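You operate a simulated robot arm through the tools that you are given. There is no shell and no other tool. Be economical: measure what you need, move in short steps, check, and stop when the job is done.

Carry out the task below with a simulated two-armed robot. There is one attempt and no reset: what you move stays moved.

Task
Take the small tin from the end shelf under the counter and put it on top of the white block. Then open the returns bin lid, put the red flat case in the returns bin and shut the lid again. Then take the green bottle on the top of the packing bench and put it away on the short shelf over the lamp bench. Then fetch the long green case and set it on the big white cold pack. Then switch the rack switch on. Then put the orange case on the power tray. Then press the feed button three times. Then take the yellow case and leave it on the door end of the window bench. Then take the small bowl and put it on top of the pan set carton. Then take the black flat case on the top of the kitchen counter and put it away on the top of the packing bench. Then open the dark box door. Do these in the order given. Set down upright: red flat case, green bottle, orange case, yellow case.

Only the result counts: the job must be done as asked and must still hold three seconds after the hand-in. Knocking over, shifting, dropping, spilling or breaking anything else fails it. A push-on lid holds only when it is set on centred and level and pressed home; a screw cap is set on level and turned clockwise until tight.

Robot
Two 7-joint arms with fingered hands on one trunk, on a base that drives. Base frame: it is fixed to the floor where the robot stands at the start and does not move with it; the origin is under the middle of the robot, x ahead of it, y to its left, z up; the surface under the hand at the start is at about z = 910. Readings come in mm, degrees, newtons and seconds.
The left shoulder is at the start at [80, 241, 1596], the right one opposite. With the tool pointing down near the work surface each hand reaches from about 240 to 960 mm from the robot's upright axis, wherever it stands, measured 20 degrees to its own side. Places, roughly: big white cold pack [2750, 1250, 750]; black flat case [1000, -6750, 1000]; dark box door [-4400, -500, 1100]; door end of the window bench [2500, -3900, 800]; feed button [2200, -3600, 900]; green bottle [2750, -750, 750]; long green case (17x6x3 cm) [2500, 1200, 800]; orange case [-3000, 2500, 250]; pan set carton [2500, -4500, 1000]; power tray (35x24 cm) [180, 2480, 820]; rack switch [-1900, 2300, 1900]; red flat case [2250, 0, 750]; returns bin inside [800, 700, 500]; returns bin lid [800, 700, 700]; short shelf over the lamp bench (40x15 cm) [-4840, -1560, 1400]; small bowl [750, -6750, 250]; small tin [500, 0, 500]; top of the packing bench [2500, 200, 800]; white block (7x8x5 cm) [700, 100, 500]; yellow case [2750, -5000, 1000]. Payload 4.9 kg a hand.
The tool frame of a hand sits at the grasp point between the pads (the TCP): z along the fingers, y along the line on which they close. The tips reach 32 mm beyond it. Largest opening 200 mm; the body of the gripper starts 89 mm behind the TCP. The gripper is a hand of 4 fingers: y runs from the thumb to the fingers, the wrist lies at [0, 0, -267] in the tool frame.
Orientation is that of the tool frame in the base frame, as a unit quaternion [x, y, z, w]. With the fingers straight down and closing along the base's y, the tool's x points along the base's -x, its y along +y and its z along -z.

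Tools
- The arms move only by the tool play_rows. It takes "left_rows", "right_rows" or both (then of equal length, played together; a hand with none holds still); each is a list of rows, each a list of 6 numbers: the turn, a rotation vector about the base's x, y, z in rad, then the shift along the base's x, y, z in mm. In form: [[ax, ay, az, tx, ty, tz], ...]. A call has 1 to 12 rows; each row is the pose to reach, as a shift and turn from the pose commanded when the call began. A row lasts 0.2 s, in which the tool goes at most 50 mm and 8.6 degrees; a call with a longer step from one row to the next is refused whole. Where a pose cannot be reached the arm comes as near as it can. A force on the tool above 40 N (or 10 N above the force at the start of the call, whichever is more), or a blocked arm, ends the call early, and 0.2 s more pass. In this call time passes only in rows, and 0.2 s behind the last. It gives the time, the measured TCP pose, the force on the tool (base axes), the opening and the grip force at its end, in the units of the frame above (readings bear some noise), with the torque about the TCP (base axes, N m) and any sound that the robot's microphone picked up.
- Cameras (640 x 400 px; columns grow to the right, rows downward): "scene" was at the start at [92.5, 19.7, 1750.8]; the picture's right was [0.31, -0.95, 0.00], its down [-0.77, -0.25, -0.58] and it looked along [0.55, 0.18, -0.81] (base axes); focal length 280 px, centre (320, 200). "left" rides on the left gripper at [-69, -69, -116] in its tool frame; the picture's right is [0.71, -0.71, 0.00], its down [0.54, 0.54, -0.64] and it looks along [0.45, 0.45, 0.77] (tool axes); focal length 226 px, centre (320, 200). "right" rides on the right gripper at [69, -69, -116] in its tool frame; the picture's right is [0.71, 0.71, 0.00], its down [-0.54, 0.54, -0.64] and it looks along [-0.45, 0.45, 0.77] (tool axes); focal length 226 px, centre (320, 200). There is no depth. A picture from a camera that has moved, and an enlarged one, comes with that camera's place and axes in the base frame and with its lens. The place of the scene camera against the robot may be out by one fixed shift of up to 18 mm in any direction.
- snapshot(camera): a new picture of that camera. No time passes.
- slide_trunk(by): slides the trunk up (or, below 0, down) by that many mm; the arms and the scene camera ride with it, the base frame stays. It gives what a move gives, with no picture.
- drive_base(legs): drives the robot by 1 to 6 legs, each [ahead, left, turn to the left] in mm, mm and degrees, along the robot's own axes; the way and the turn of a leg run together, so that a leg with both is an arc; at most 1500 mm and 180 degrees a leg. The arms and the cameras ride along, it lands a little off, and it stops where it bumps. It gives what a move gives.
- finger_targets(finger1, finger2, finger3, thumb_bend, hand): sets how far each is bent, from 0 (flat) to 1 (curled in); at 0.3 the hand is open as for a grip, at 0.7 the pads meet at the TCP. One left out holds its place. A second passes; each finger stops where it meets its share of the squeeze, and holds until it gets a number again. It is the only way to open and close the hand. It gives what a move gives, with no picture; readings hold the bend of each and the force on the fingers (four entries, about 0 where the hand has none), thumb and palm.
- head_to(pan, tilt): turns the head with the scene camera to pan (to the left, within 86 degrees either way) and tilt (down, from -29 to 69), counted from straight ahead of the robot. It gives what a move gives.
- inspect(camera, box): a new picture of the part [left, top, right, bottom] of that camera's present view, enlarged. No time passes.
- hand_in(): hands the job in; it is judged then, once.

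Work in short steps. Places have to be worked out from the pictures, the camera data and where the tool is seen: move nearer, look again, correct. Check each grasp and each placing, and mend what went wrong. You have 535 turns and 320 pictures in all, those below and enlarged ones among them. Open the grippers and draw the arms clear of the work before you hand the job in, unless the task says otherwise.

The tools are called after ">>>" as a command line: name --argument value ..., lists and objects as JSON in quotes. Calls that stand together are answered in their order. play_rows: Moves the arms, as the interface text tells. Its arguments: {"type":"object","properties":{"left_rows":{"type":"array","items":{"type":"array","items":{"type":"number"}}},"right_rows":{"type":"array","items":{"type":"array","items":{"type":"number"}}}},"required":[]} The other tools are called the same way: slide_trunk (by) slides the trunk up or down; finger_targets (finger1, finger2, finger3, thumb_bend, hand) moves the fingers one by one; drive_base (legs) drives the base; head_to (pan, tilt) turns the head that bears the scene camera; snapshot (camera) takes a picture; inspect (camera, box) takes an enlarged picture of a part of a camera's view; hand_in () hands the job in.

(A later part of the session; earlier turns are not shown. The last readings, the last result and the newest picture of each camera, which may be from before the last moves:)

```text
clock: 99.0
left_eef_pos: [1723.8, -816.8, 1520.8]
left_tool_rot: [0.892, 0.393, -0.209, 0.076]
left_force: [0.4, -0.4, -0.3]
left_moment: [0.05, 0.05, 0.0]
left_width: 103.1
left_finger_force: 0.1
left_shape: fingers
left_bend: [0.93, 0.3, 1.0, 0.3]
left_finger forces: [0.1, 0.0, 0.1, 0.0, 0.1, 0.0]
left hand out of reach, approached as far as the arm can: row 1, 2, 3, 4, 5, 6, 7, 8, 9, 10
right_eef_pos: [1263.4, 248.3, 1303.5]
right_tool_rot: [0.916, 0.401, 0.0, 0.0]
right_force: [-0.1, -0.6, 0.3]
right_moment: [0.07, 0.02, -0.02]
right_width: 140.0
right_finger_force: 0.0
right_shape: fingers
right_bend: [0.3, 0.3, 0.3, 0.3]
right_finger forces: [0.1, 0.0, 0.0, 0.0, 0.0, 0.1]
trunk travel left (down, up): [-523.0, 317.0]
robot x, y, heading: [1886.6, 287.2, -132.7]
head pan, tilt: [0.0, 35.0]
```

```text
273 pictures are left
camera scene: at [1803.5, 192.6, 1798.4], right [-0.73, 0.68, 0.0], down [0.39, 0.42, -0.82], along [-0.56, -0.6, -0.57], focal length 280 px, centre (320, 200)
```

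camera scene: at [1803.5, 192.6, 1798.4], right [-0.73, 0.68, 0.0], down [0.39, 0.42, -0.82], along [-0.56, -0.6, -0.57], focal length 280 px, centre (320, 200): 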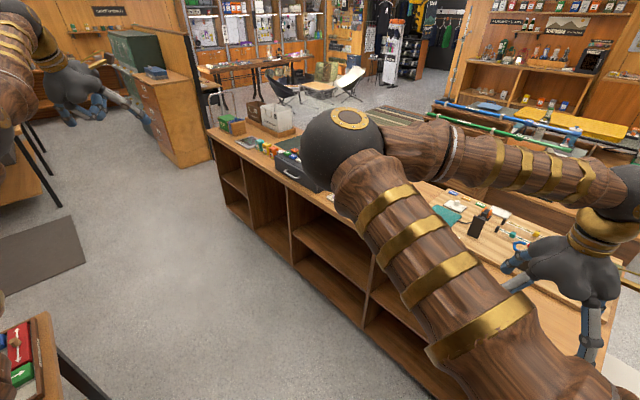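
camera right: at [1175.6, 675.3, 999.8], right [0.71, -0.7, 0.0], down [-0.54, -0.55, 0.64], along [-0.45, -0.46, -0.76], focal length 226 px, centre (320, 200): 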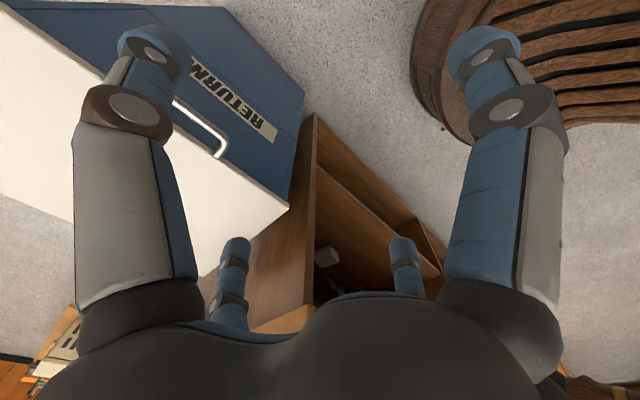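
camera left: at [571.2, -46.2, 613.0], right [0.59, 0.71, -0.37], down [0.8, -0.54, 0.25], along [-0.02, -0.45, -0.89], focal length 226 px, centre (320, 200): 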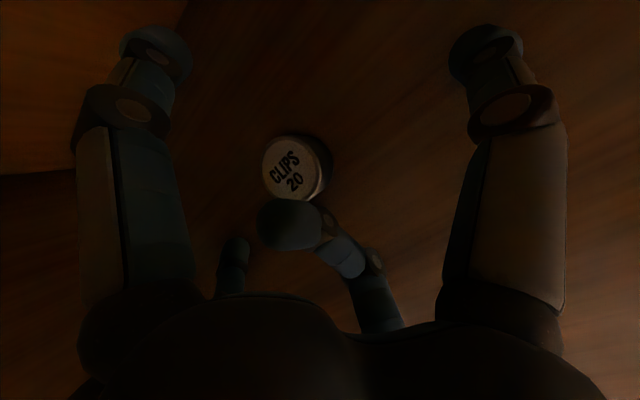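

The limiter seems to be the wrist, not the elbow. I tip the hand forward (toward horizontal) while pulling in, so the wrist relaxes.

>>> play_rows --left_rows '[[-0.1, 0.092, 0, 10, 10, 0], [-0.2, 0.184, 0, 20, 20, 0], [-0.3, 0.276, 0, 30, 30, 0], [-0.4, 0.368, 0, 50, 50, 0], [-0.5, 0.46, 0, 70, 70, 0], [-0.6, 0.552, 0, 90, 90, 0], [-0.6, 0.552, 0, 110, 120, 0], [-0.6, 0.552, 0, 130, 150, 0], [-0.6, 0.552, 0, 150, 180, 0], [-0.6, 0.552, 0, 170, 210, 0]]'

>>> snapshot --camera "scene"

```text
clock: 101.2
left_eef_pos: [1860.3, -969.1, 1579.6]
left_tool_rot: [0.737, 0.32, -0.551, 0.227]
left_force: [-0.4, -0.7, -0.7]
left_moment: [-0.01, 0.0, -0.01]
left_width: 103.1
left_finger_force: 0.0
left_shape: fingers
left_bend: [0.93, 0.3, 1.0, 0.3]
left_finger forces: [0.0, 0.0, 0.1, 0.0, 0.1, 0.0]
left hand out of reach, approached as far as the arm can: row 1, 2, 3, 4, 5, 6, 7, 8, 9, 10
right_eef_pos: [1264.3, 250.7, 1302.5]
right_tool_rot: [0.916, 0.401, -0.001, 0.001]
right_force: [1.1, 0.4, 0.5]
right_moment: [0.02, 0.05, -0.04]
right_width: 139.9
right_finger_force: 0.0
right_shape: fingers
right_bend: [0.3, 0.3, 0.3, 0.3]
right_finger forces: [0.0, 0.0, 0.0, 0.0, 0.0, 0.1]
trunk travel left (down, up): [-523.0, 317.0]
robot x, y, heading: [1889.5, 289.6, -132.8]
head pan, tilt: [0.0, 35.0]
```

```text
272 pictures are left
camera scene: at [1805.2, 195.7, 1798.4], right [-0.73, 0.68, 0.0], down [0.39, 0.42, -0.82], along [-0.56, -0.6, -0.57], focal length 280 px, centre (320, 200)
```

scene: 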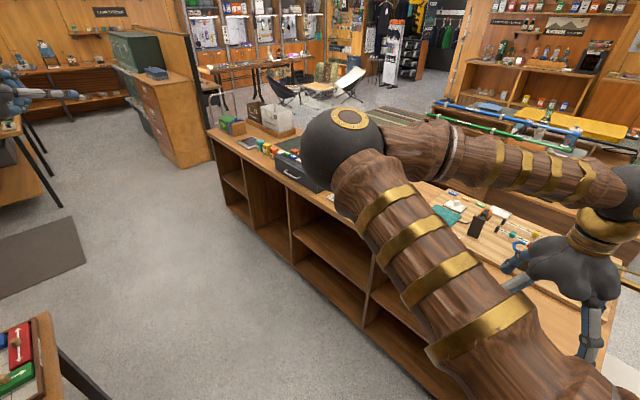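

I realise the commanded pose keeps accumulating beyond reach (I have been asking for points behind the robot). I walk the command back toward a sane compact pose ahead of the left shoulder.

>>> play_rows --left_rows '[[0.08, -0.07, 0, -18, -42, -17], [0.16, -0.14, 0, -36, -84, -34], [0.24, -0.21, 0, -54, -126, -51], [0.32, -0.28, 0, -72, -168, -68], [0.4, -0.35, 0, -90, -210, -85], [0.48, -0.42, 0, -108, -252, -102], [0.56, -0.49, 0, -126, -294, -119], [0.6, -0.55, 0, -144, -336, -136], [0.6, -0.55, 0, -162, -378, -153], [0.6, -0.55, 0, -180, -420, -170], [0.6, -0.55, 0, -198, -462, -187], [0.6, -0.55, 0, -216, -504, -204]]'

>>> snapshot --camera "scene"

```text
clock: 103.8
left_eef_pos: [1800.3, -867.8, 1385.1]
left_tool_rot: [0.889, 0.395, -0.215, 0.083]
left_force: [0.8, 0.2, 0.0]
left_moment: [-0.03, 0.0, 0.0]
left_width: 103.2
left_finger_force: 0.1
left_shape: fingers
left_bend: [0.93, 0.3, 1.0, 0.3]
left_finger forces: [0.1, 0.0, 0.0, 0.0, 0.0, 0.0]
left hand out of reach, approached as far as the arm can: row 1, 2, 3, 4, 5, 6, 7, 8, 9, 10, 11, 12
right_eef_pos: [1260.4, 250.4, 1301.3]
right_tool_rot: [0.916, 0.401, -0.001, 0.001]
right_force: [0.4, 2.0, -0.9]
right_moment: [-0.04, -0.05, -0.06]
right_width: 140.0
right_finger_force: 0.0
right_shape: fingers
right_bend: [0.3, 0.3, 0.3, 0.3]
right_finger forces: [0.1, 0.0, 0.0, 0.0, 0.1, 0.0]
trunk travel left (down, up): [-523.0, 317.0]
robot x, y, heading: [1885.1, 285.0, -132.8]
head pan, tilt: [0.0, 35.0]
```

```text
271 pictures are left
camera scene: at [1800.5, 195.6, 1798.2], right [-0.73, 0.68, 0.0], down [0.39, 0.42, -0.82], along [-0.56, -0.6, -0.57], focal length 280 px, centre (320, 200)
```

scene: 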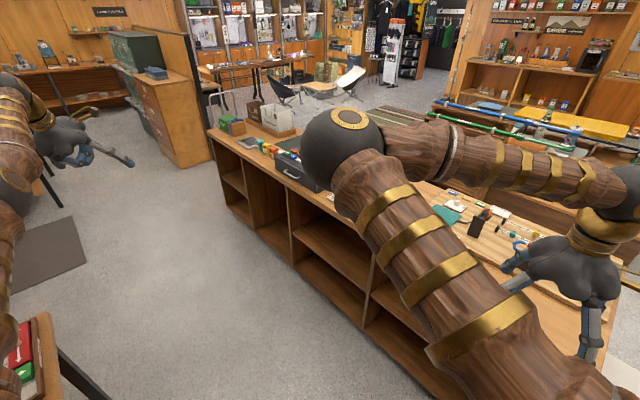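

Continuing the same walk-back of the command.

>>> play_rows --left_rows '[[0, 0, 0, -18, -42, -17], [0, 0, 0, -36, -84, -34], [0, 0, 0, -54, -126, -51], [0, 0, 0, -72, -168, -68], [0, 0, 0, -90, -210, -85], [0, 0, 0, -108, -252, -102], [0, 0, 0, -126, -294, -119], [0, 0, 0, -144, -336, -136], [0, 0, 0, -162, -378, -153], [0, 0, 0, -180, -420, -160], [0, 0, 0, -198, -462, -160]]'

>>> snapshot --camera "scene"

```text
clock: 106.2
left_eef_pos: [1712.2, -859.1, 1241.7]
left_tool_rot: [0.89, 0.395, -0.214, 0.082]
left_force: [0.0, -0.1, -0.6]
left_moment: [-0.02, -0.01, 0.01]
left_width: 103.0
left_finger_force: 0.2
left_shape: fingers
left_bend: [0.93, 0.3, 1.0, 0.3]
left_finger forces: [0.0, 0.0, 0.0, 0.0, 0.1, 0.0]
left hand out of reach, approached as far as the arm can: row 1, 2, 3, 4, 5, 6, 7, 8, 9, 10, 11
right_eef_pos: [1259.7, 250.8, 1301.8]
right_tool_rot: [0.916, 0.401, 0.0, 0.0]
right_force: [0.0, 0.1, 0.4]
right_moment: [0.0, 0.0, 0.0]
right_width: 140.2
right_finger_force: 0.0
right_shape: fingers
right_bend: [0.3, 0.3, 0.3, 0.3]
right_finger forces: [0.0, 0.0, 0.0, 0.0, 0.0, 0.0]
trunk travel left (down, up): [-523.0, 317.0]
robot x, y, heading: [1890.8, 288.3, -132.7]
head pan, tilt: [0.0, 35.0]
```

```text
270 pictures are left
camera scene: at [1800.2, 195.1, 1798.2], right [-0.73, 0.68, 0.0], down [0.39, 0.42, -0.82], along [-0.56, -0.6, -0.57], focal length 280 px, centre (320, 200)
```

scene: 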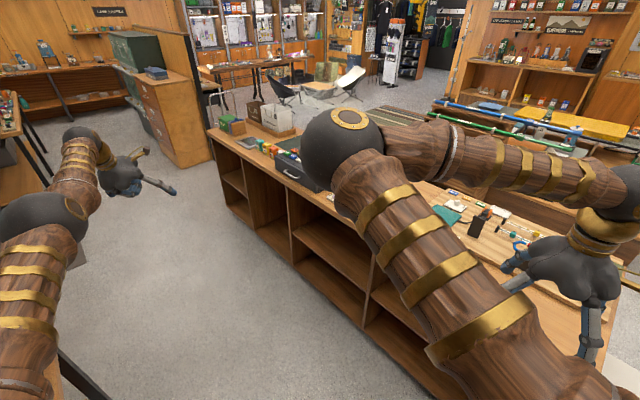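

The arm seems folded the wrong way at the elbow. I send the command outward to straighten it fully, then arc it downward just inside reach so the elbow flexes the right way.

>>> play_rows --left_rows '[[0, 0, 0, -37, -30, -10], [0, 0, 0, -74, -60, -20], [0, 0, 0, -111, -90, -30], [0, 0, 0, -148, -120, -40], [0, 0, 0, -185, -150, -50], [0, 0, 0, -222, -180, -60], [0, 0, 0, -259, -210, -70], [0, 0, 0, -296, -240, -80], [0, 0, 0, -333, -270, -90], [0, 0, 0, -370, -300, -100], [0, 0, 0, -407, -330, -110], [0, 0, 0, -444, -360, -120]]'

```text
clock: 108.8
left_eef_pos: [1533.9, -784.1, 1175.5]
left_tool_rot: [0.89, 0.394, -0.216, 0.082]
left_force: [-0.1, -0.2, 0.2]
left_moment: [0.0, -0.02, 0.03]
left_width: 103.0
left_finger_force: 0.0
left_shape: fingers
left_bend: [0.93, 0.3, 1.0, 0.3]
left_finger forces: [0.0, 0.0, 0.1, 0.0, 0.1, 0.0]
left hand out of reach, approached as far as the arm can: row 1, 2, 3, 4, 5, 6, 7, 8, 9, 10, 11, 12
right_eef_pos: [1262.0, 250.4, 1303.3]
right_tool_rot: [0.916, 0.401, -0.001, 0.002]
right_force: [0.0, -0.7, -0.7]
right_moment: [0.0, 0.03, 0.0]
right_width: 140.1
right_finger_force: 0.1
right_shape: fingers
right_bend: [0.3, 0.3, 0.3, 0.3]
right_finger forces: [0.1, 0.0, 0.1, 0.0, 0.0, 0.0]
trunk travel left (down, up): [-523.0, 317.0]
robot x, y, heading: [1886.8, 285.5, -132.9]
head pan, tilt: [0.0, 35.0]
```

The command and measured pose now nearly agree. I go outward a little more until straight, then arc downward.

>>> play_rows --left_rows '[[0, 0, 0, -20, -37, -10], [0, 0, 0, -40, -74, -20], [0, 0, 0, -55, -105, -45], [0, 0, 0, -55, -105, -90], [0, 0, 0, -50, -95, -135], [0, 0, 0, -40, -80, -180], [0, 0, 0, -28, -60, -225]]'

>>> snapshot --camera "scene"

```text
refused: row 7 steps farther than a row can; nothing moved
```

```text
269 pictures are left
camera scene: at [1801.9, 195.3, 1798.3], right [-0.73, 0.68, 0.0], down [0.39, 0.42, -0.82], along [-0.56, -0.6, -0.57], focal length 280 px, centre (320, 200)
```

scene: 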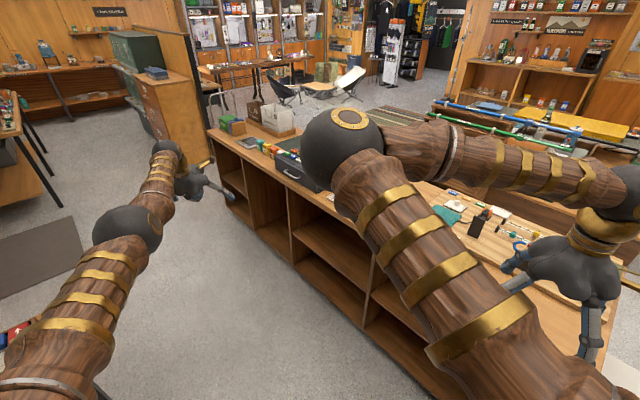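

The step was slightly long; I shorten the rows and repeat.

>>> play_rows --left_rows '[[0, 0, 0, -20, -37, -10], [0, 0, 0, -40, -74, -20], [0, 0, 0, -55, -105, -45], [0, 0, 0, -55, -105, -90], [0, 0, 0, -50, -95, -133], [0, 0, 0, -40, -80, -175], [0, 0, 0, -28, -62, -215], [0, 0, 0, -15, -40, -255], [0, 0, 0, 0, -15, -290]]'

>>> snapshot --camera "scene"

```text
clock: 110.8
left_eef_pos: [1559.6, -731.9, 951.5]
left_tool_rot: [0.89, 0.393, -0.217, 0.084]
left_force: [-0.3, -0.7, 0.2]
left_moment: [0.08, -0.02, -0.02]
left_width: 103.1
left_finger_force: 0.1
left_shape: fingers
left_bend: [0.93, 0.3, 1.0, 0.3]
left_finger forces: [0.0, 0.0, 0.1, 0.0, 0.0, 0.0]
left hand out of reach, approached as far as the arm can: row 1, 2, 3, 4, 5, 6, 7, 8, 9
right_eef_pos: [1262.0, 249.5, 1302.3]
right_tool_rot: [0.916, 0.401, -0.001, 0.002]
right_force: [-0.2, -0.6, -0.4]
right_moment: [0.01, 0.05, -0.03]
right_width: 140.5
right_finger_force: 0.1
right_shape: fingers
right_bend: [0.3, 0.3, 0.3, 0.3]
right_finger forces: [0.0, 0.1, 0.0, 0.0, 0.0, 0.1]
trunk travel left (down, up): [-523.0, 317.0]
robot x, y, heading: [1885.0, 284.3, -133.0]
head pan, tilt: [0.0, 35.0]
```

```text
268 pictures are left
camera scene: at [1802.0, 195.2, 1798.5], right [-0.73, 0.68, 0.0], down [0.39, 0.42, -0.82], along [-0.56, -0.6, -0.57], focal length 280 px, centre (320, 200)
```

scene: 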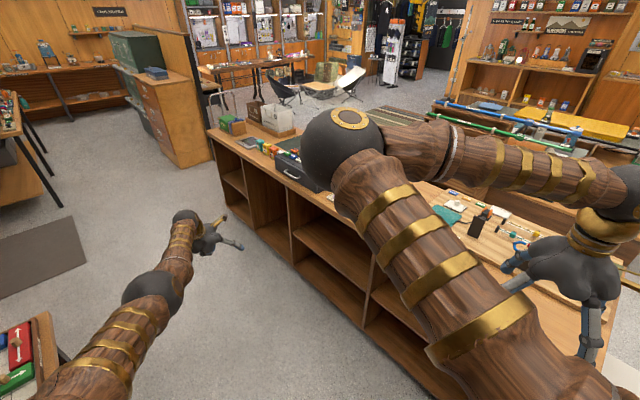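

Arm is on the reach boundary; I now move the command down and gently inward.

>>> play_rows --left_rows '[[0, 0, 0, 15, 35, -25], [0, 0, 0, 30, 70, -50], [0, 0, 0, 45, 105, -75], [0, 0, 0, 60, 140, -95], [0, 0, 0, 75, 180, -110], [0, 0, 0, 95, 220, -115], [0, 0, 0, 115, 260, -115], [0, 0, 0, 135, 300, -115]]'

>>> snapshot --camera "scene"

```text
clock: 112.6
left_eef_pos: [1694.6, -426.1, 838.0]
left_tool_rot: [0.89, 0.393, -0.216, 0.083]
left_force: [-0.6, -0.1, 0.6]
left_moment: [0.02, 0.01, -0.02]
left_width: 103.0
left_finger_force: 0.1
left_shape: fingers
left_bend: [0.93, 0.3, 1.0, 0.3]
left_finger forces: [0.0, 0.1, 0.0, 0.1, 0.1, 0.0]
right_eef_pos: [1261.6, 252.7, 1302.4]
right_tool_rot: [0.916, 0.401, -0.001, 0.002]
right_force: [-0.1, -1.1, -0.6]
right_moment: [-0.04, 0.02, -0.01]
right_width: 140.4
right_finger_force: 0.0
right_shape: fingers
right_bend: [0.3, 0.3, 0.3, 0.3]
right_finger forces: [0.0, 0.0, 0.0, 0.0, 0.0, 0.0]
trunk travel left (down, up): [-523.0, 317.0]
robot x, y, heading: [1886.8, 286.7, -132.8]
head pan, tilt: [0.0, 35.0]
```

```text
267 pictures are left
camera scene: at [1802.8, 198.1, 1798.5], right [-0.73, 0.68, 0.0], down [0.39, 0.42, -0.82], along [-0.56, -0.6, -0.57], focal length 280 px, centre (320, 200)
```

scene: 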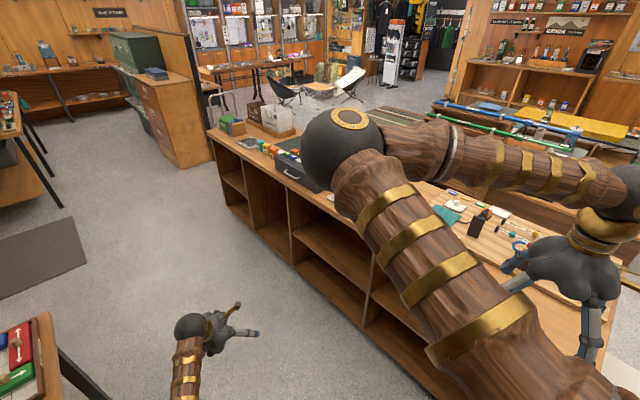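

The arm is bent properly again. Plan: face the counter at the aisle's back, trunk lowest, set the left arm in a near-straight 45° pose outside, then move it in and out purely by driving and trunk slides so the forearm stays under the counter edge.

>>> drive_base --legs '[[0, 0, -47.2], [0, 160, 0]]'

>>> slide_trunk --by -515

>>> snapshot --camera "scene"

```text
clock: 116.1
left_eef_pos: [1232.1, -213.1, 837.3]
left_tool_rot: [0.973, 0.004, -0.23, -0.009]
left_force: [1.0, -0.5, -0.4]
left_moment: [-0.02, -0.03, 0.04]
left_width: 103.3
left_finger_force: 0.1
left_shape: fingers
left_bend: [0.93, 0.3, 1.0, 0.3]
left_finger forces: [0.0, 0.0, 0.0, 0.0, 0.1, 0.0]
right_eef_pos: [1436.5, 567.0, 1301.3]
right_tool_rot: [1.0, 0.0, -0.001, 0.002]
right_force: [0.3, 1.1, 0.2]
right_moment: [-0.04, 0.01, 0.0]
right_width: 140.2
right_finger_force: 0.1
right_shape: fingers
right_bend: [0.3, 0.3, 0.3, 0.3]
right_finger forces: [0.0, 0.0, 0.1, 0.1, 0.0, 0.0]
trunk travel left (down, up): [-523.0, 317.0]
robot x, y, heading: [1888.1, 129.3, -180.1]
head pan, tilt: [0.0, 35.0]
```

```text
refused: -515 is not a number from -400 to 400
```

```text
266 pictures are left
camera scene: at [1762.8, 127.7, 1798.3], right [0.0, 1.0, 0.0], down [0.57, 0.0, -0.82], along [-0.82, 0.0, -0.57], focal length 280 px, centre (320, 200)
```

scene: 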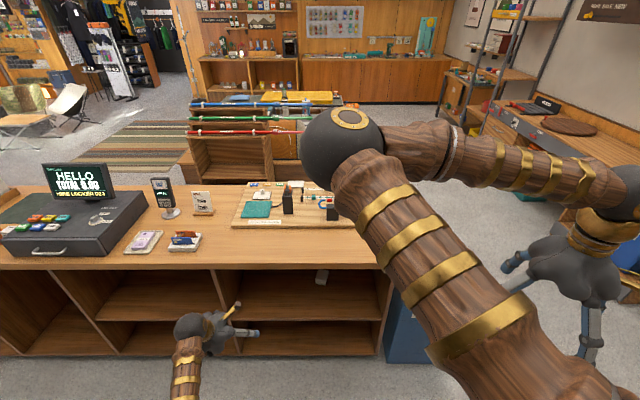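

Slide limits are 400 per call, so I lower in two steps and reopen finger1.

>>> slide_trunk --by -400

>>> slide_trunk --by -115

>>> finger_targets --hand "left" --finger1 0.3

>>> play_rows --left_rows '[[0, 0, 0, -20, 10, 40], [0, 0, 0, -40, 20, 80], [0, 0.1, 0, -75, 35, 110], [0, 0.2, 0, -110, 50, 135], [0, 0.3, 0, -150, 65, 150], [0, 0.315, 0, -195, 80, 158]]'

>>> snapshot --camera "scene"

```text
clock: 120.0
left_eef_pos: [1233.1, -213.6, 436.0]
left_tool_rot: [0.973, 0.004, -0.23, -0.011]
left_force: [0.9, -0.1, 0.5]
left_moment: [-0.02, 0.0, -0.02]
left_width: 103.2
left_finger_force: 0.1
left_shape: fingers
left_bend: [0.93, 0.3, 1.0, 0.3]
left_finger forces: [0.0, 0.0, 0.0, 0.0, 0.1, 0.0]
right_eef_pos: [1437.5, 564.0, 903.1]
right_tool_rot: [1.0, 0.0, -0.001, 0.001]
right_force: [-0.4, 0.1, 0.2]
right_moment: [-0.02, 0.0, -0.01]
right_width: 140.3
right_finger_force: 0.0
right_shape: fingers
right_bend: [0.3, 0.3, 0.3, 0.3]
right_finger forces: [0.1, 0.0, 0.1, 0.0, 0.0, 0.0]
trunk travel left (down, up): [-123.0, 717.0]
robot x, y, heading: [1886.3, 128.3, -180.1]
head pan, tilt: [0.0, 35.0]
```

```text
clock: 121.4
left_eef_pos: [1231.9, -215.4, 321.0]
left_tool_rot: [0.973, 0.003, -0.23, -0.011]
left_force: [0.8, 1.0, -0.4]
left_moment: [-0.02, 0.02, 0.03]
left_width: 103.2
left_finger_force: 0.1
left_shape: fingers
left_bend: [0.93, 0.3, 1.0, 0.3]
left_finger forces: [0.0, 0.0, 0.0, 0.0, 0.0, 0.0]
right_eef_pos: [1436.2, 562.6, 787.6]
right_tool_rot: [1.0, 0.0, -0.001, 0.001]
right_force: [0.1, -0.4, 0.1]
right_moment: [0.01, 0.02, 0.02]
right_width: 140.1
right_finger_force: 0.0
right_shape: fingers
right_bend: [0.3, 0.3, 0.3, 0.3]
right_finger forces: [0.0, 0.0, 0.0, 0.1, 0.1, 0.0]
trunk travel left (down, up): [-8.0, 832.0]
robot x, y, heading: [1887.7, 126.0, -180.0]
head pan, tilt: [0.0, 35.0]
```

```text
clock: 122.4
left_eef_pos: [1231.9, -214.6, 321.8]
left_tool_rot: [0.973, 0.003, -0.23, -0.011]
left_force: [-0.2, -0.4, 0.8]
left_moment: [-0.02, -0.05, 0.0]
left_width: 139.8
left_finger_force: 0.0
left_shape: fingers
left_bend: [0.3, 0.3, 1.0, 0.3]
left_finger forces: [0.0, 0.0, 0.0, 0.1, 0.0, 0.0]
right_eef_pos: [1438.0, 564.0, 786.6]
right_tool_rot: [1.0, 0.0, 0.0, 0.001]
right_force: [0.6, 0.3, 0.7]
right_moment: [-0.03, 0.0, -0.01]
right_width: 140.2
right_finger_force: 0.0
right_shape: fingers
right_bend: [0.3, 0.3, 0.3, 0.3]
right_finger forces: [0.0, 0.0, 0.0, 0.1, 0.1, 0.0]
trunk travel left (down, up): [-8.0, 832.0]
robot x, y, heading: [1888.6, 129.4, -180.0]
head pan, tilt: [0.0, 35.0]
```

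```text
clock: 123.8
left_eef_pos: [1037.5, -135.5, 478.1]
left_tool_rot: [0.925, 0.003, -0.38, -0.009]
left_force: [-1.3, -0.6, -0.4]
left_moment: [0.0, 0.04, 0.0]
left_width: 140.2
left_finger_force: 0.0
left_shape: fingers
left_bend: [0.3, 0.3, 1.0, 0.3]
left_finger forces: [0.0, 0.1, 0.0, 0.0, 0.1, 0.1]
right_eef_pos: [1434.8, 563.6, 786.7]
right_tool_rot: [1.0, 0.0, 0.001, 0.0]
right_force: [-0.5, -0.6, 0.0]
right_moment: [-0.01, 0.0, 0.01]
right_width: 140.2
right_finger_force: 0.1
right_shape: fingers
right_bend: [0.3, 0.3, 0.3, 0.3]
right_finger forces: [0.0, 0.0, 0.0, 0.0, 0.1, 0.0]
trunk travel left (down, up): [-8.0, 832.0]
robot x, y, heading: [1888.4, 125.1, -180.0]
head pan, tilt: [0.0, 35.0]
```

```text
265 pictures are left
camera scene: at [1762.2, 124.2, 1283.1], right [0.0, 1.0, 0.0], down [0.57, 0.0, -0.82], along [-0.82, 0.0, -0.57], focal length 280 px, centre (320, 200)
```

scene: 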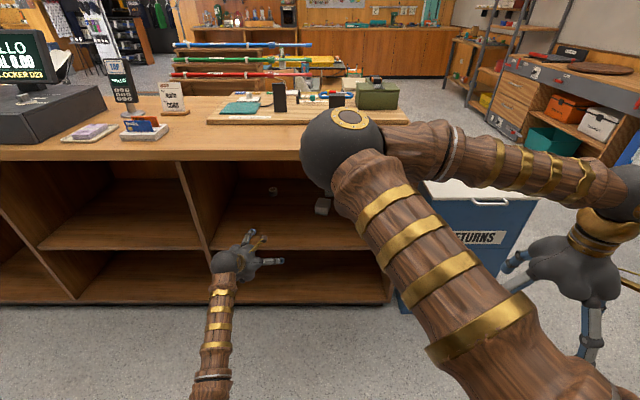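

Good pose (45° tilt). I zoom in to measure the shelf edge, tin and block from this lower viewpoint.

>>> inspect --camera "scene" --box '[210, 150, 370, 260]'

```text
3.64 times, centred on (290, 205) of scene
camera zoom: at [1762.2, 124.2, 1283.1], right [0.0, 1.0, 0.0], down [0.57, 0.0, -0.82], along [-0.82, 0.0, -0.57], focal length 1019 px, centre (429, 182)
```

zoom: 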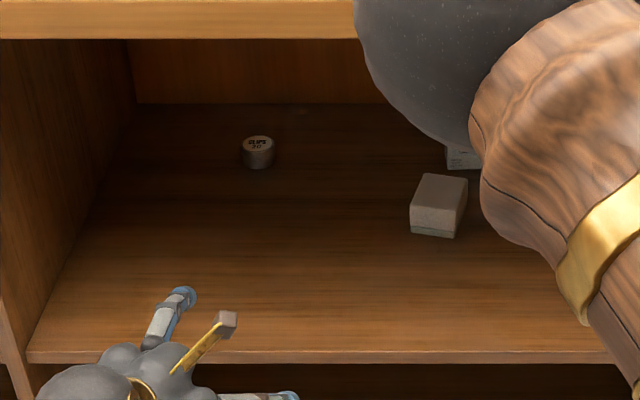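

Shelf edge at (914, z 450); tin about (538, −117), block about (693, 147). I extend the arm nearly straight to x≈838 at z 486, with tips just above the shelf.

>>> play_rows --left_rows '[[0, 0, 0, -45, 5, 4], [0, 0, 0, -90, 10, 8], [0, 0, 0, -135, 15, 8], [0, 0, 0, -175, 18, 8], [0, 0, 0, -200, 18, 8]]'

>>> snapshot --camera "scene"

>>> snapshot --camera "left"

```text
clock: 125.0
left_eef_pos: [837.2, -116.6, 486.2]
left_tool_rot: [0.925, 0.002, -0.379, -0.011]
left_force: [0.2, -0.3, 0.0]
left_moment: [0.01, 0.05, -0.04]
left_width: 140.0
left_finger_force: 0.1
left_shape: fingers
left_bend: [0.3, 0.3, 1.0, 0.3]
left_finger forces: [0.0, 0.0, 0.0, 0.1, 0.0, 0.0]
right_eef_pos: [1437.2, 563.5, 786.5]
right_tool_rot: [1.0, 0.0, -0.001, 0.001]
right_force: [0.3, -0.4, 0.5]
right_moment: [-0.01, 0.03, -0.03]
right_width: 140.1
right_finger_force: 0.1
right_shape: fingers
right_bend: [0.3, 0.3, 0.3, 0.3]
right_finger forces: [0.0, 0.0, 0.0, 0.1, 0.0, 0.0]
trunk travel left (down, up): [-8.0, 832.0]
robot x, y, heading: [1888.2, 123.0, -180.1]
head pan, tilt: [0.0, 35.0]
```

```text
263 pictures are left
camera scene: at [1762.8, 123.9, 1283.2], right [0.0, 1.0, 0.0], down [0.57, 0.0, -0.82], along [-0.82, 0.0, -0.57], focal length 280 px, centre (320, 200)
```

scene: 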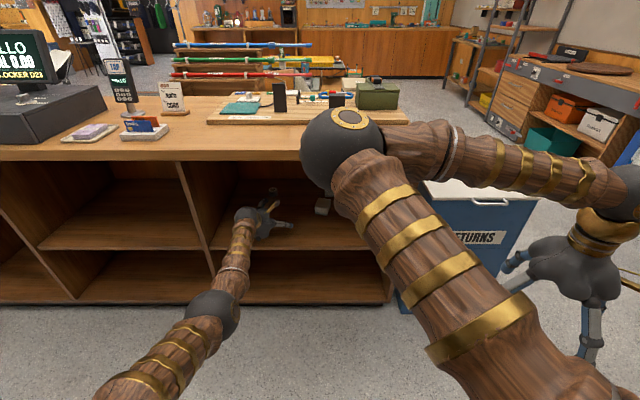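

```text
262 pictures are left
camera left: at [869.8, -50.8, 618.7], right [0.51, 0.72, -0.48], down [0.83, -0.55, 0.07], along [-0.22, -0.43, -0.87], focal length 226 px, centre (320, 200)
```

left: 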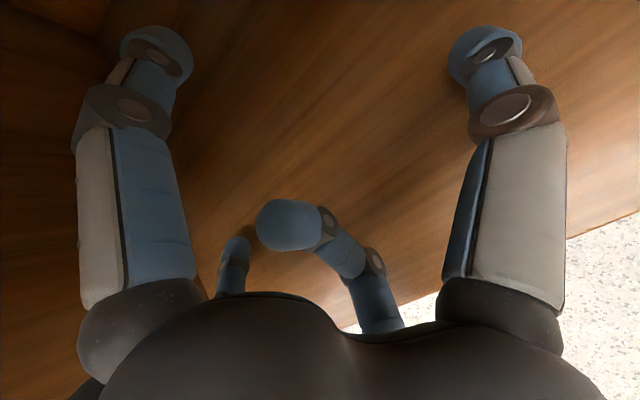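

The elbow hangs low here, which clears the counter. I drive in 225 mm and look.

>>> drive_base --legs '[[225, 0, 0]]'

>>> snapshot --camera "left"

>>> snapshot --camera "scene"

```text
clock: 126.7
left_eef_pos: [612.5, -117.7, 484.5]
left_tool_rot: [0.925, 0.001, -0.379, -0.012]
left_force: [0.6, 0.4, 0.4]
left_moment: [-0.04, 0.01, 0.0]
left_width: 140.0
left_finger_force: 0.0
left_shape: fingers
left_bend: [0.3, 0.3, 1.0, 0.3]
left_finger forces: [0.0, 0.1, 0.1, 0.0, 0.0, 0.0]
right_eef_pos: [1211.1, 563.8, 787.4]
right_tool_rot: [1.0, 0.001, -0.001, 0.001]
right_force: [-0.5, 0.2, -0.4]
right_moment: [0.01, -0.05, 0.01]
right_width: 140.1
right_finger_force: 0.0
right_shape: fingers
right_bend: [0.3, 0.3, 0.3, 0.3]
right_finger forces: [0.1, 0.0, 0.0, 0.0, 0.0, 0.0]
trunk travel left (down, up): [-8.0, 832.0]
robot x, y, heading: [1660.5, 129.2, -179.9]
head pan, tilt: [0.0, 35.0]
```

```text
261 pictures are left
camera left: at [644.4, -51.7, 618.1], right [0.51, 0.72, -0.48], down [0.83, -0.55, 0.07], along [-0.22, -0.43, -0.87], focal length 226 px, centre (320, 200)
```

left: 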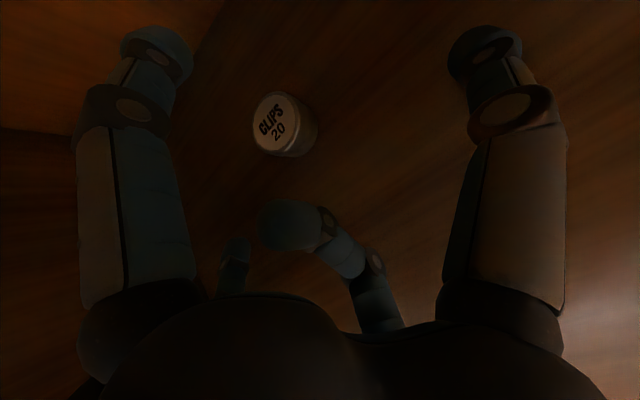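

```text
260 pictures are left
camera scene: at [1536.6, 123.6, 1283.1], right [0.0, 1.0, 0.0], down [0.57, 0.0, -0.82], along [-0.82, 0.0, -0.57], focal length 280 px, centre (320, 200)
```

scene: 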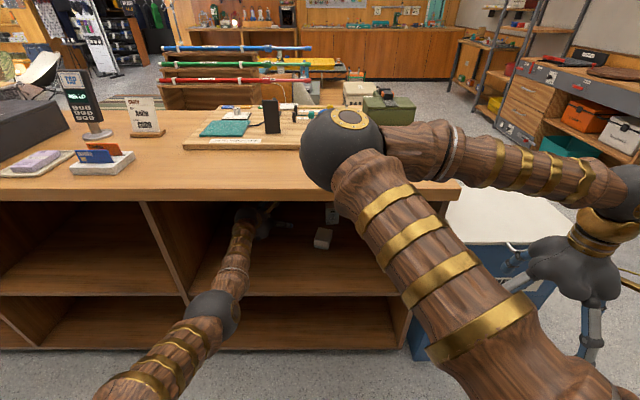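

Tin confirmed at (539, −117), dead in line. I drive 60 mm further and close thumb and finger2 on it.

>>> drive_base --legs '[[60, 0, 0]]'

>>> inspect --camera "left" --box '[100, 0, 540, 275]'

```text
clock: 127.7
left_eef_pos: [552.5, -118.6, 485.1]
left_tool_rot: [0.926, 0.003, -0.378, -0.011]
left_force: [0.5, -0.3, -0.9]
left_moment: [0.01, 0.03, -0.03]
left_width: 140.2
left_finger_force: 0.3
left_shape: fingers
left_bend: [0.3, 0.3, 1.0, 0.3]
left_finger forces: [0.0, 0.0, 0.0, 0.0, 0.0, 0.0]
right_eef_pos: [1151.6, 561.7, 786.2]
right_tool_rot: [1.0, 0.001, 0.0, 0.001]
right_force: [-0.6, -0.1, -0.5]
right_moment: [0.03, -0.06, 0.05]
right_width: 140.1
right_finger_force: 0.1
right_shape: fingers
right_bend: [0.3, 0.3, 0.3, 0.3]
right_finger forces: [0.0, 0.0, 0.0, 0.1, 0.0, 0.1]
trunk travel left (down, up): [-8.0, 832.0]
robot x, y, heading: [1605.6, 127.0, -180.0]
head pan, tilt: [0.0, 35.0]
```

```text
1.45 times, centred on (320, 138) of left
camera zoom: at [584.7, -51.9, 617.2], right [0.51, 0.72, -0.48], down [0.83, -0.55, 0.07], along [-0.21, -0.43, -0.87], focal length 329 px, centre (320, 291)
```

zoom: 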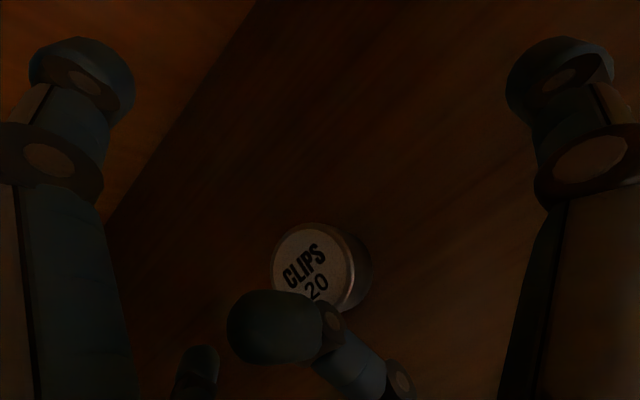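

The tin's centre lies right where the thumb and finger2 meet. I close those two fingers.

>>> finger_targets --hand "left" --finger2 0.65 --thumb_bend 0.65

>>> inspect --camera "left" --box '[100, 0, 540, 275]'

```text
clock: 128.7
left_eef_pos: [553.1, -117.4, 486.5]
left_tool_rot: [0.925, 0.001, -0.379, -0.011]
left_force: [0.4, 0.3, 1.2]
left_moment: [0.01, 0.04, 0.02]
left_width: 98.2
left_finger_force: 5.2
left_shape: fingers
left_bend: [0.3, 0.62, 1.0, 0.63]
left_finger forces: [0.1, 4.9, 0.0, 0.0, 5.0, 0.0]
right_eef_pos: [1151.9, 563.1, 787.3]
right_tool_rot: [1.0, 0.001, 0.0, 0.001]
right_force: [0.0, 0.1, -0.5]
right_moment: [0.03, 0.01, -0.02]
right_width: 140.5
right_finger_force: 0.1
right_shape: fingers
right_bend: [0.3, 0.3, 0.3, 0.3]
right_finger forces: [0.0, 0.0, 0.1, 0.0, 0.0, 0.0]
trunk travel left (down, up): [-8.0, 832.0]
robot x, y, heading: [1603.6, 121.5, -180.2]
head pan, tilt: [0.0, 35.0]
```

```text
1.45 times, centred on (320, 138) of left
camera zoom: at [585.5, -51.9, 619.0], right [0.51, 0.72, -0.48], down [0.83, -0.55, 0.06], along [-0.22, -0.43, -0.87], focal length 329 px, centre (320, 291)
```

zoom: 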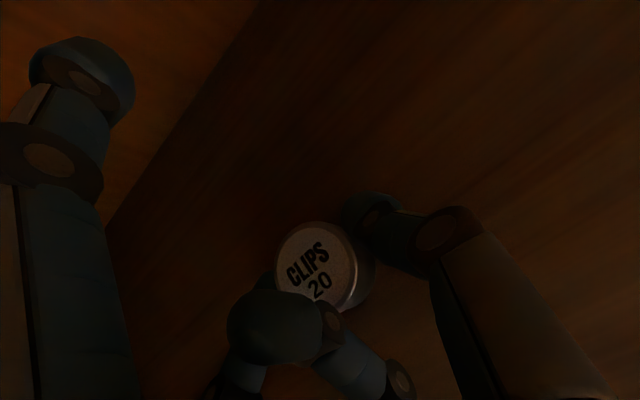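

Both pads touch the tin with about 5 N. I raise the squeeze, then lift 12 mm with the trunk.

>>> finger_targets --hand "left" --finger2 0.8 --thumb_bend 0.8

>>> slide_trunk --by 12

>>> inspect --camera "left" --box '[100, 0, 540, 275]'

```text
clock: 129.7
left_eef_pos: [552.7, -118.1, 486.2]
left_tool_rot: [0.925, 0.002, -0.379, -0.011]
left_force: [-0.7, 0.5, 2.4]
left_moment: [-0.08, 0.01, 0.01]
left_width: 94.7
left_finger_force: 17.4
left_shape: fingers
left_bend: [0.3, 0.56, 1.0, 0.74]
left_finger forces: [0.1, 16.7, 0.0, 0.0, 17.8, 0.0]
right_eef_pos: [1151.6, 563.5, 787.3]
right_tool_rot: [1.0, 0.001, 0.0, 0.001]
right_force: [-0.2, 0.3, -0.3]
right_moment: [-0.01, 0.01, 0.01]
right_width: 140.2
right_finger_force: 0.0
right_shape: fingers
right_bend: [0.3, 0.3, 0.3, 0.3]
right_finger forces: [0.0, 0.1, 0.1, 0.0, 0.0, 0.1]
trunk travel left (down, up): [-8.0, 832.0]
robot x, y, heading: [1599.8, 129.7, -179.9]
head pan, tilt: [0.0, 35.0]
```

```text
clock: 130.3
left_eef_pos: [553.1, -118.3, 496.3]
left_tool_rot: [0.925, 0.003, -0.38, -0.011]
left_force: [-0.4, -0.5, -1.1]
left_moment: [0.06, 0.01, -0.06]
left_width: 94.9
left_finger_force: 16.8
left_shape: fingers
left_bend: [0.3, 0.56, 1.0, 0.74]
left_finger forces: [0.0, 17.3, 0.0, 0.1, 17.1, 0.0]
right_eef_pos: [1150.5, 562.3, 799.8]
right_tool_rot: [1.0, 0.002, 0.0, 0.001]
right_force: [-0.2, -0.1, -0.2]
right_moment: [0.0, 0.02, 0.0]
right_width: 140.1
right_finger_force: 0.1
right_shape: fingers
right_bend: [0.3, 0.3, 0.3, 0.3]
right_finger forces: [0.0, 0.1, 0.1, 0.2, 0.0, 0.0]
trunk travel left (down, up): [-20.0, 820.0]
robot x, y, heading: [1604.7, 126.3, -180.1]
head pan, tilt: [0.0, 35.0]
```

```text
1.45 times, centred on (320, 138) of left
camera zoom: at [585.3, -52.1, 629.9], right [0.51, 0.72, -0.48], down [0.83, -0.55, 0.07], along [-0.22, -0.43, -0.87], focal length 329 px, centre (320, 291)
```

zoom: 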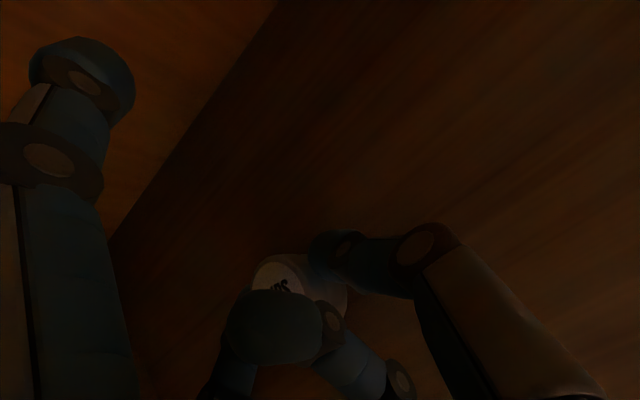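

The tin is gripped at 17 N. I back out 200 mm, lift 60 mm and check the scene.

>>> drive_base --legs '[[-200, 0, 0]]'

>>> slide_trunk --by 65

>>> inspect --camera "scene" --box '[210, 150, 370, 250]'

>>> snapshot --camera "left"

```text
clock: 131.9
left_eef_pos: [752.2, -115.1, 498.8]
left_tool_rot: [0.925, 0.003, -0.381, -0.012]
left_force: [0.6, 0.1, -0.2]
left_moment: [0.0, -0.01, 0.02]
left_width: 94.7
left_finger_force: 17.1
left_shape: fingers
left_bend: [0.3, 0.56, 1.0, 0.74]
left_finger forces: [0.0, 17.3, 0.1, 0.0, 17.1, 0.0]
right_eef_pos: [1353.4, 563.6, 798.6]
right_tool_rot: [1.0, 0.0, -0.001, 0.001]
right_force: [-0.5, 0.2, -0.3]
right_moment: [-0.03, 0.03, 0.01]
right_width: 140.3
right_finger_force: 0.0
right_shape: fingers
right_bend: [0.3, 0.3, 0.3, 0.3]
right_finger forces: [0.0, 0.0, 0.1, 0.0, 0.0, 0.0]
trunk travel left (down, up): [-20.0, 820.0]
robot x, y, heading: [1803.2, 126.9, -179.9]
head pan, tilt: [0.0, 35.0]
```

```text
clock: 132.9
left_eef_pos: [751.8, -115.9, 562.7]
left_tool_rot: [0.925, 0.001, -0.379, -0.012]
left_force: [0.3, 0.2, -0.1]
left_moment: [0.01, 0.02, -0.01]
left_width: 94.7
left_finger_force: 16.8
left_shape: fingers
left_bend: [0.3, 0.56, 1.0, 0.74]
left_finger forces: [0.0, 17.3, 0.1, 0.1, 17.1, 0.0]
right_eef_pos: [1352.0, 562.9, 864.5]
right_tool_rot: [1.0, 0.0, 0.0, 0.001]
right_force: [0.2, 0.0, -0.6]
right_moment: [-0.01, -0.02, 0.02]
right_width: 140.0
right_finger_force: 0.1
right_shape: fingers
right_bend: [0.3, 0.3, 0.3, 0.3]
right_finger forces: [0.0, 0.1, 0.0, 0.0, 0.1, 0.1]
trunk travel left (down, up): [-85.0, 755.0]
robot x, y, heading: [1802.3, 127.6, -180.0]
head pan, tilt: [0.0, 35.0]
```

```text
4.00 times, centred on (290, 200) of scene
camera zoom: at [1677.2, 123.8, 1360.1], right [0.0, 1.0, 0.0], down [0.57, 0.0, -0.82], along [-0.82, 0.0, -0.57], focal length 1121 px, centre (440, 200)
```

zoom: 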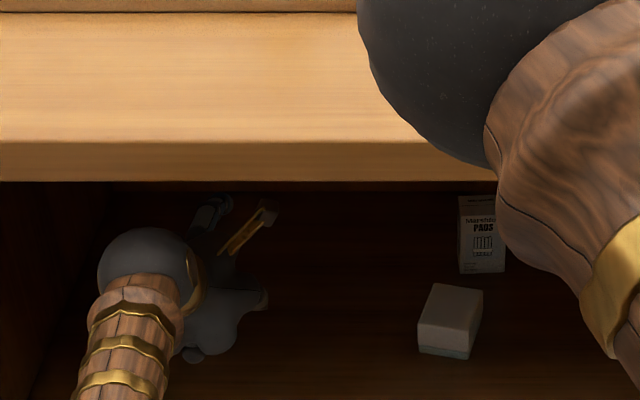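

```text
255 pictures are left
camera left: at [784.7, -50.5, 695.1], right [0.51, 0.72, -0.48], down [0.83, -0.55, 0.07], along [-0.22, -0.43, -0.87], focal length 226 px, centre (320, 200)
```

left: 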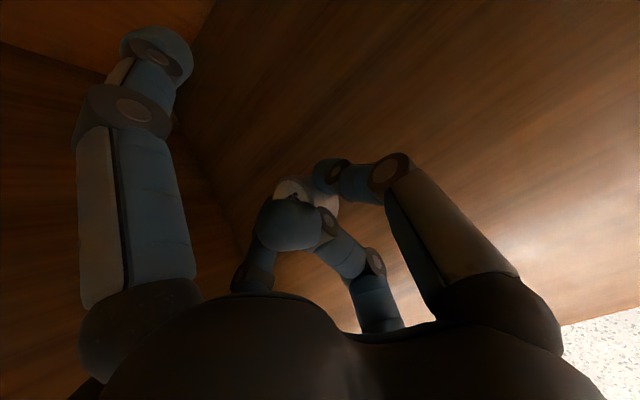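

The tin is held (centre about TCP + (−14, −20, −21)). I strafe 283 mm toward +y so the tin lines up with the block, then look.

>>> drive_base --legs '[[0, -283, 0]]'

>>> snapshot --camera "left"

>>> snapshot --camera "scene"

```text
clock: 134.9
left_eef_pos: [753.4, 163.7, 562.8]
left_tool_rot: [0.925, 0.002, -0.38, -0.011]
left_force: [0.2, -0.4, 0.0]
left_moment: [0.03, -0.04, 0.01]
left_width: 94.8
left_finger_force: 17.7
left_shape: fingers
left_bend: [0.3, 0.56, 1.0, 0.74]
left_finger forces: [0.0, 17.4, 0.0, 0.1, 17.0, 0.0]
right_eef_pos: [1350.7, 845.5, 864.0]
right_tool_rot: [1.0, 0.0, 0.0, 0.002]
right_force: [0.0, 0.2, -0.8]
right_moment: [0.0, 0.01, 0.03]
right_width: 140.1
right_finger_force: 0.1
right_shape: fingers
right_bend: [0.3, 0.3, 0.3, 0.3]
right_finger forces: [0.0, 0.1, 0.1, 0.0, 0.0, 0.0]
trunk travel left (down, up): [-85.0, 755.0]
robot x, y, heading: [1802.8, 405.4, -180.2]
head pan, tilt: [0.0, 35.0]
```

```text
254 pictures are left
camera left: at [784.8, 230.3, 695.8], right [0.51, 0.72, -0.48], down [0.83, -0.55, 0.07], along [-0.22, -0.43, -0.87], focal length 226 px, centre (320, 200)
```

left: 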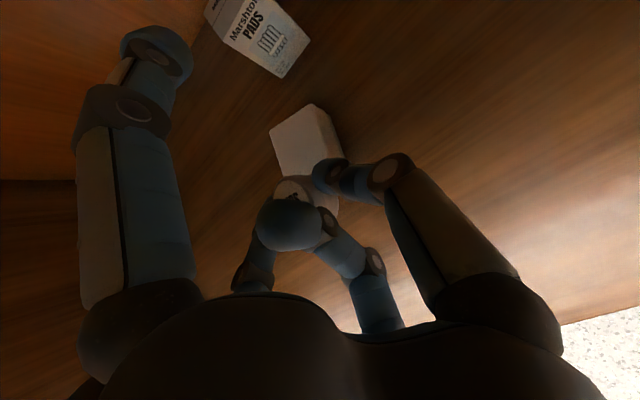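

```text
253 pictures are left
camera scene: at [1677.5, 405.5, 1360.2], right [0.0, 1.0, 0.0], down [0.57, 0.0, -0.82], along [-0.82, 0.0, -0.57], focal length 280 px, centre (320, 200)
```

scene: 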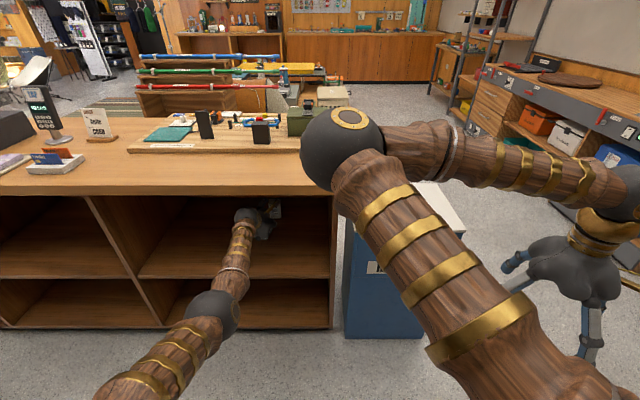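

I zoom into the left view to locate the block's top precisely.

>>> inspect --camera "left" --box '[200, 80, 420, 240]'

```text
2.50 times, centred on (310, 160) of left
camera zoom: at [784.8, 230.3, 695.8], right [0.51, 0.72, -0.48], down [0.83, -0.55, 0.07], along [-0.22, -0.43, -0.87], focal length 565 px, centre (345, 300)
```

zoom: 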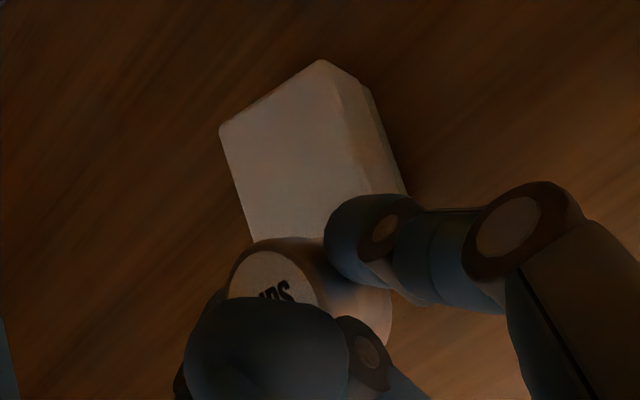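

Block centre works out near (686, 143), top z≈500. The tin needs TCP x≈700, so I drive 53 mm ahead.

>>> drive_base --legs '[[53, 0, 0]]'

>>> inspect --camera "left" --box '[200, 80, 420, 240]'

```text
clock: 135.8
left_eef_pos: [700.4, 163.4, 561.6]
left_tool_rot: [0.925, 0.003, -0.379, -0.011]
left_force: [-0.4, -0.5, -1.5]
left_moment: [0.02, 0.0, 0.02]
left_width: 94.7
left_finger_force: 17.0
left_shape: fingers
left_bend: [0.3, 0.56, 1.0, 0.74]
left_finger forces: [0.0, 17.4, 0.1, 0.1, 17.1, 0.0]
right_eef_pos: [1298.7, 844.0, 864.2]
right_tool_rot: [1.0, 0.0, -0.001, 0.0]
right_force: [-1.2, 0.1, 0.1]
right_moment: [-0.02, -0.01, 0.01]
right_width: 140.3
right_finger_force: 0.1
right_shape: fingers
right_bend: [0.3, 0.3, 0.3, 0.3]
right_finger forces: [0.0, 0.0, 0.0, 0.0, 0.0, 0.0]
trunk travel left (down, up): [-85.0, 755.0]
robot x, y, heading: [1753.1, 403.7, -180.0]
head pan, tilt: [0.0, 35.0]
```

```text
2.50 times, centred on (310, 160) of left
camera zoom: at [732.2, 230.1, 694.1], right [0.51, 0.72, -0.48], down [0.83, -0.55, 0.07], along [-0.22, -0.43, -0.87], focal length 565 px, centre (345, 300)
```

zoom: 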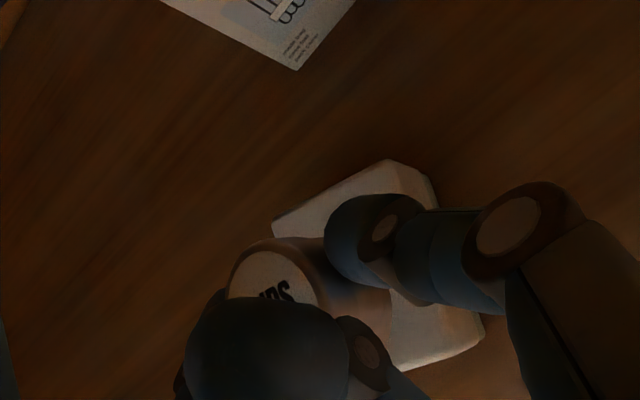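

The tin sits over the block's centre (within about 5 mm). I lower the trunk 23 mm, then check the contact.

>>> slide_trunk --by -23

>>> inspect --camera "left" --box '[200, 80, 420, 240]'

```text
clock: 136.5
left_eef_pos: [700.8, 164.0, 540.4]
left_tool_rot: [0.925, 0.003, -0.379, -0.011]
left_force: [0.6, -0.2, -0.6]
left_moment: [0.02, 0.01, -0.01]
left_width: 94.8
left_finger_force: 17.3
left_shape: fingers
left_bend: [0.3, 0.56, 1.0, 0.74]
left_finger forces: [0.1, 17.3, 0.0, 0.1, 17.1, 0.1]
right_eef_pos: [1300.2, 844.6, 841.1]
right_tool_rot: [1.0, 0.0, -0.001, 0.001]
right_force: [0.2, -0.3, 0.6]
right_moment: [-0.03, 0.02, 0.01]
right_width: 140.1
right_finger_force: 0.1
right_shape: fingers
right_bend: [0.3, 0.3, 0.3, 0.3]
right_finger forces: [0.1, 0.0, 0.0, 0.0, 0.1, 0.0]
trunk travel left (down, up): [-62.0, 778.0]
robot x, y, heading: [1747.1, 411.9, -180.0]
head pan, tilt: [0.0, 35.0]
```

```text
2.50 times, centred on (310, 160) of left
camera zoom: at [733.4, 230.0, 673.4], right [0.51, 0.72, -0.48], down [0.83, -0.55, 0.06], along [-0.22, -0.43, -0.87], focal length 565 px, centre (345, 300)
```

zoom: 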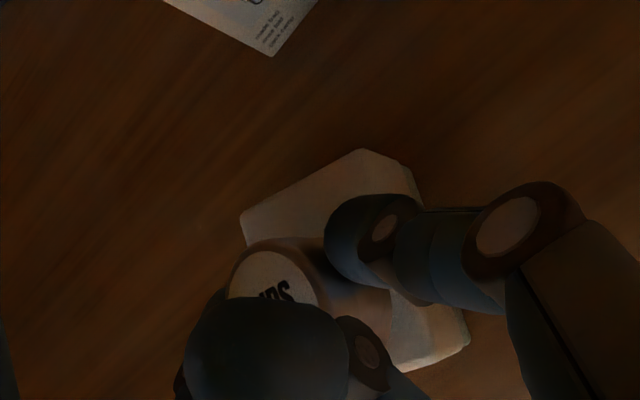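

The tin is a few mm off toward −y; I nudge the hand +9 mm in y and lower in small arm steps until contact.

>>> play_rows --left_rows '[[0, 0, 0, 2, 9, 0], [0, 0, 0, 2, 9, -2], [0, 0, 0, 2, 9, -4]]'

```text
clock: 137.3
left_eef_pos: [702.2, 173.0, 535.4]
left_tool_rot: [0.925, 0.002, -0.38, -0.012]
left_force: [0.8, 0.6, -0.2]
left_moment: [0.04, 0.0, -0.01]
left_width: 94.5
left_finger_force: 17.6
left_shape: fingers
left_bend: [0.3, 0.56, 1.0, 0.74]
left_finger forces: [0.0, 17.3, 0.0, 0.1, 17.0, 0.1]
right_eef_pos: [1299.4, 844.2, 840.9]
right_tool_rot: [1.0, 0.0, -0.001, 0.001]
right_force: [-0.4, 0.1, -0.4]
right_moment: [0.03, 0.01, -0.01]
right_width: 140.5
right_finger_force: 0.1
right_shape: fingers
right_bend: [0.3, 0.3, 0.3, 0.3]
right_finger forces: [0.0, 0.0, 0.0, 0.0, 0.0, 0.0]
trunk travel left (down, up): [-62.0, 778.0]
robot x, y, heading: [1754.2, 405.7, -180.0]
head pan, tilt: [0.0, 35.0]
```

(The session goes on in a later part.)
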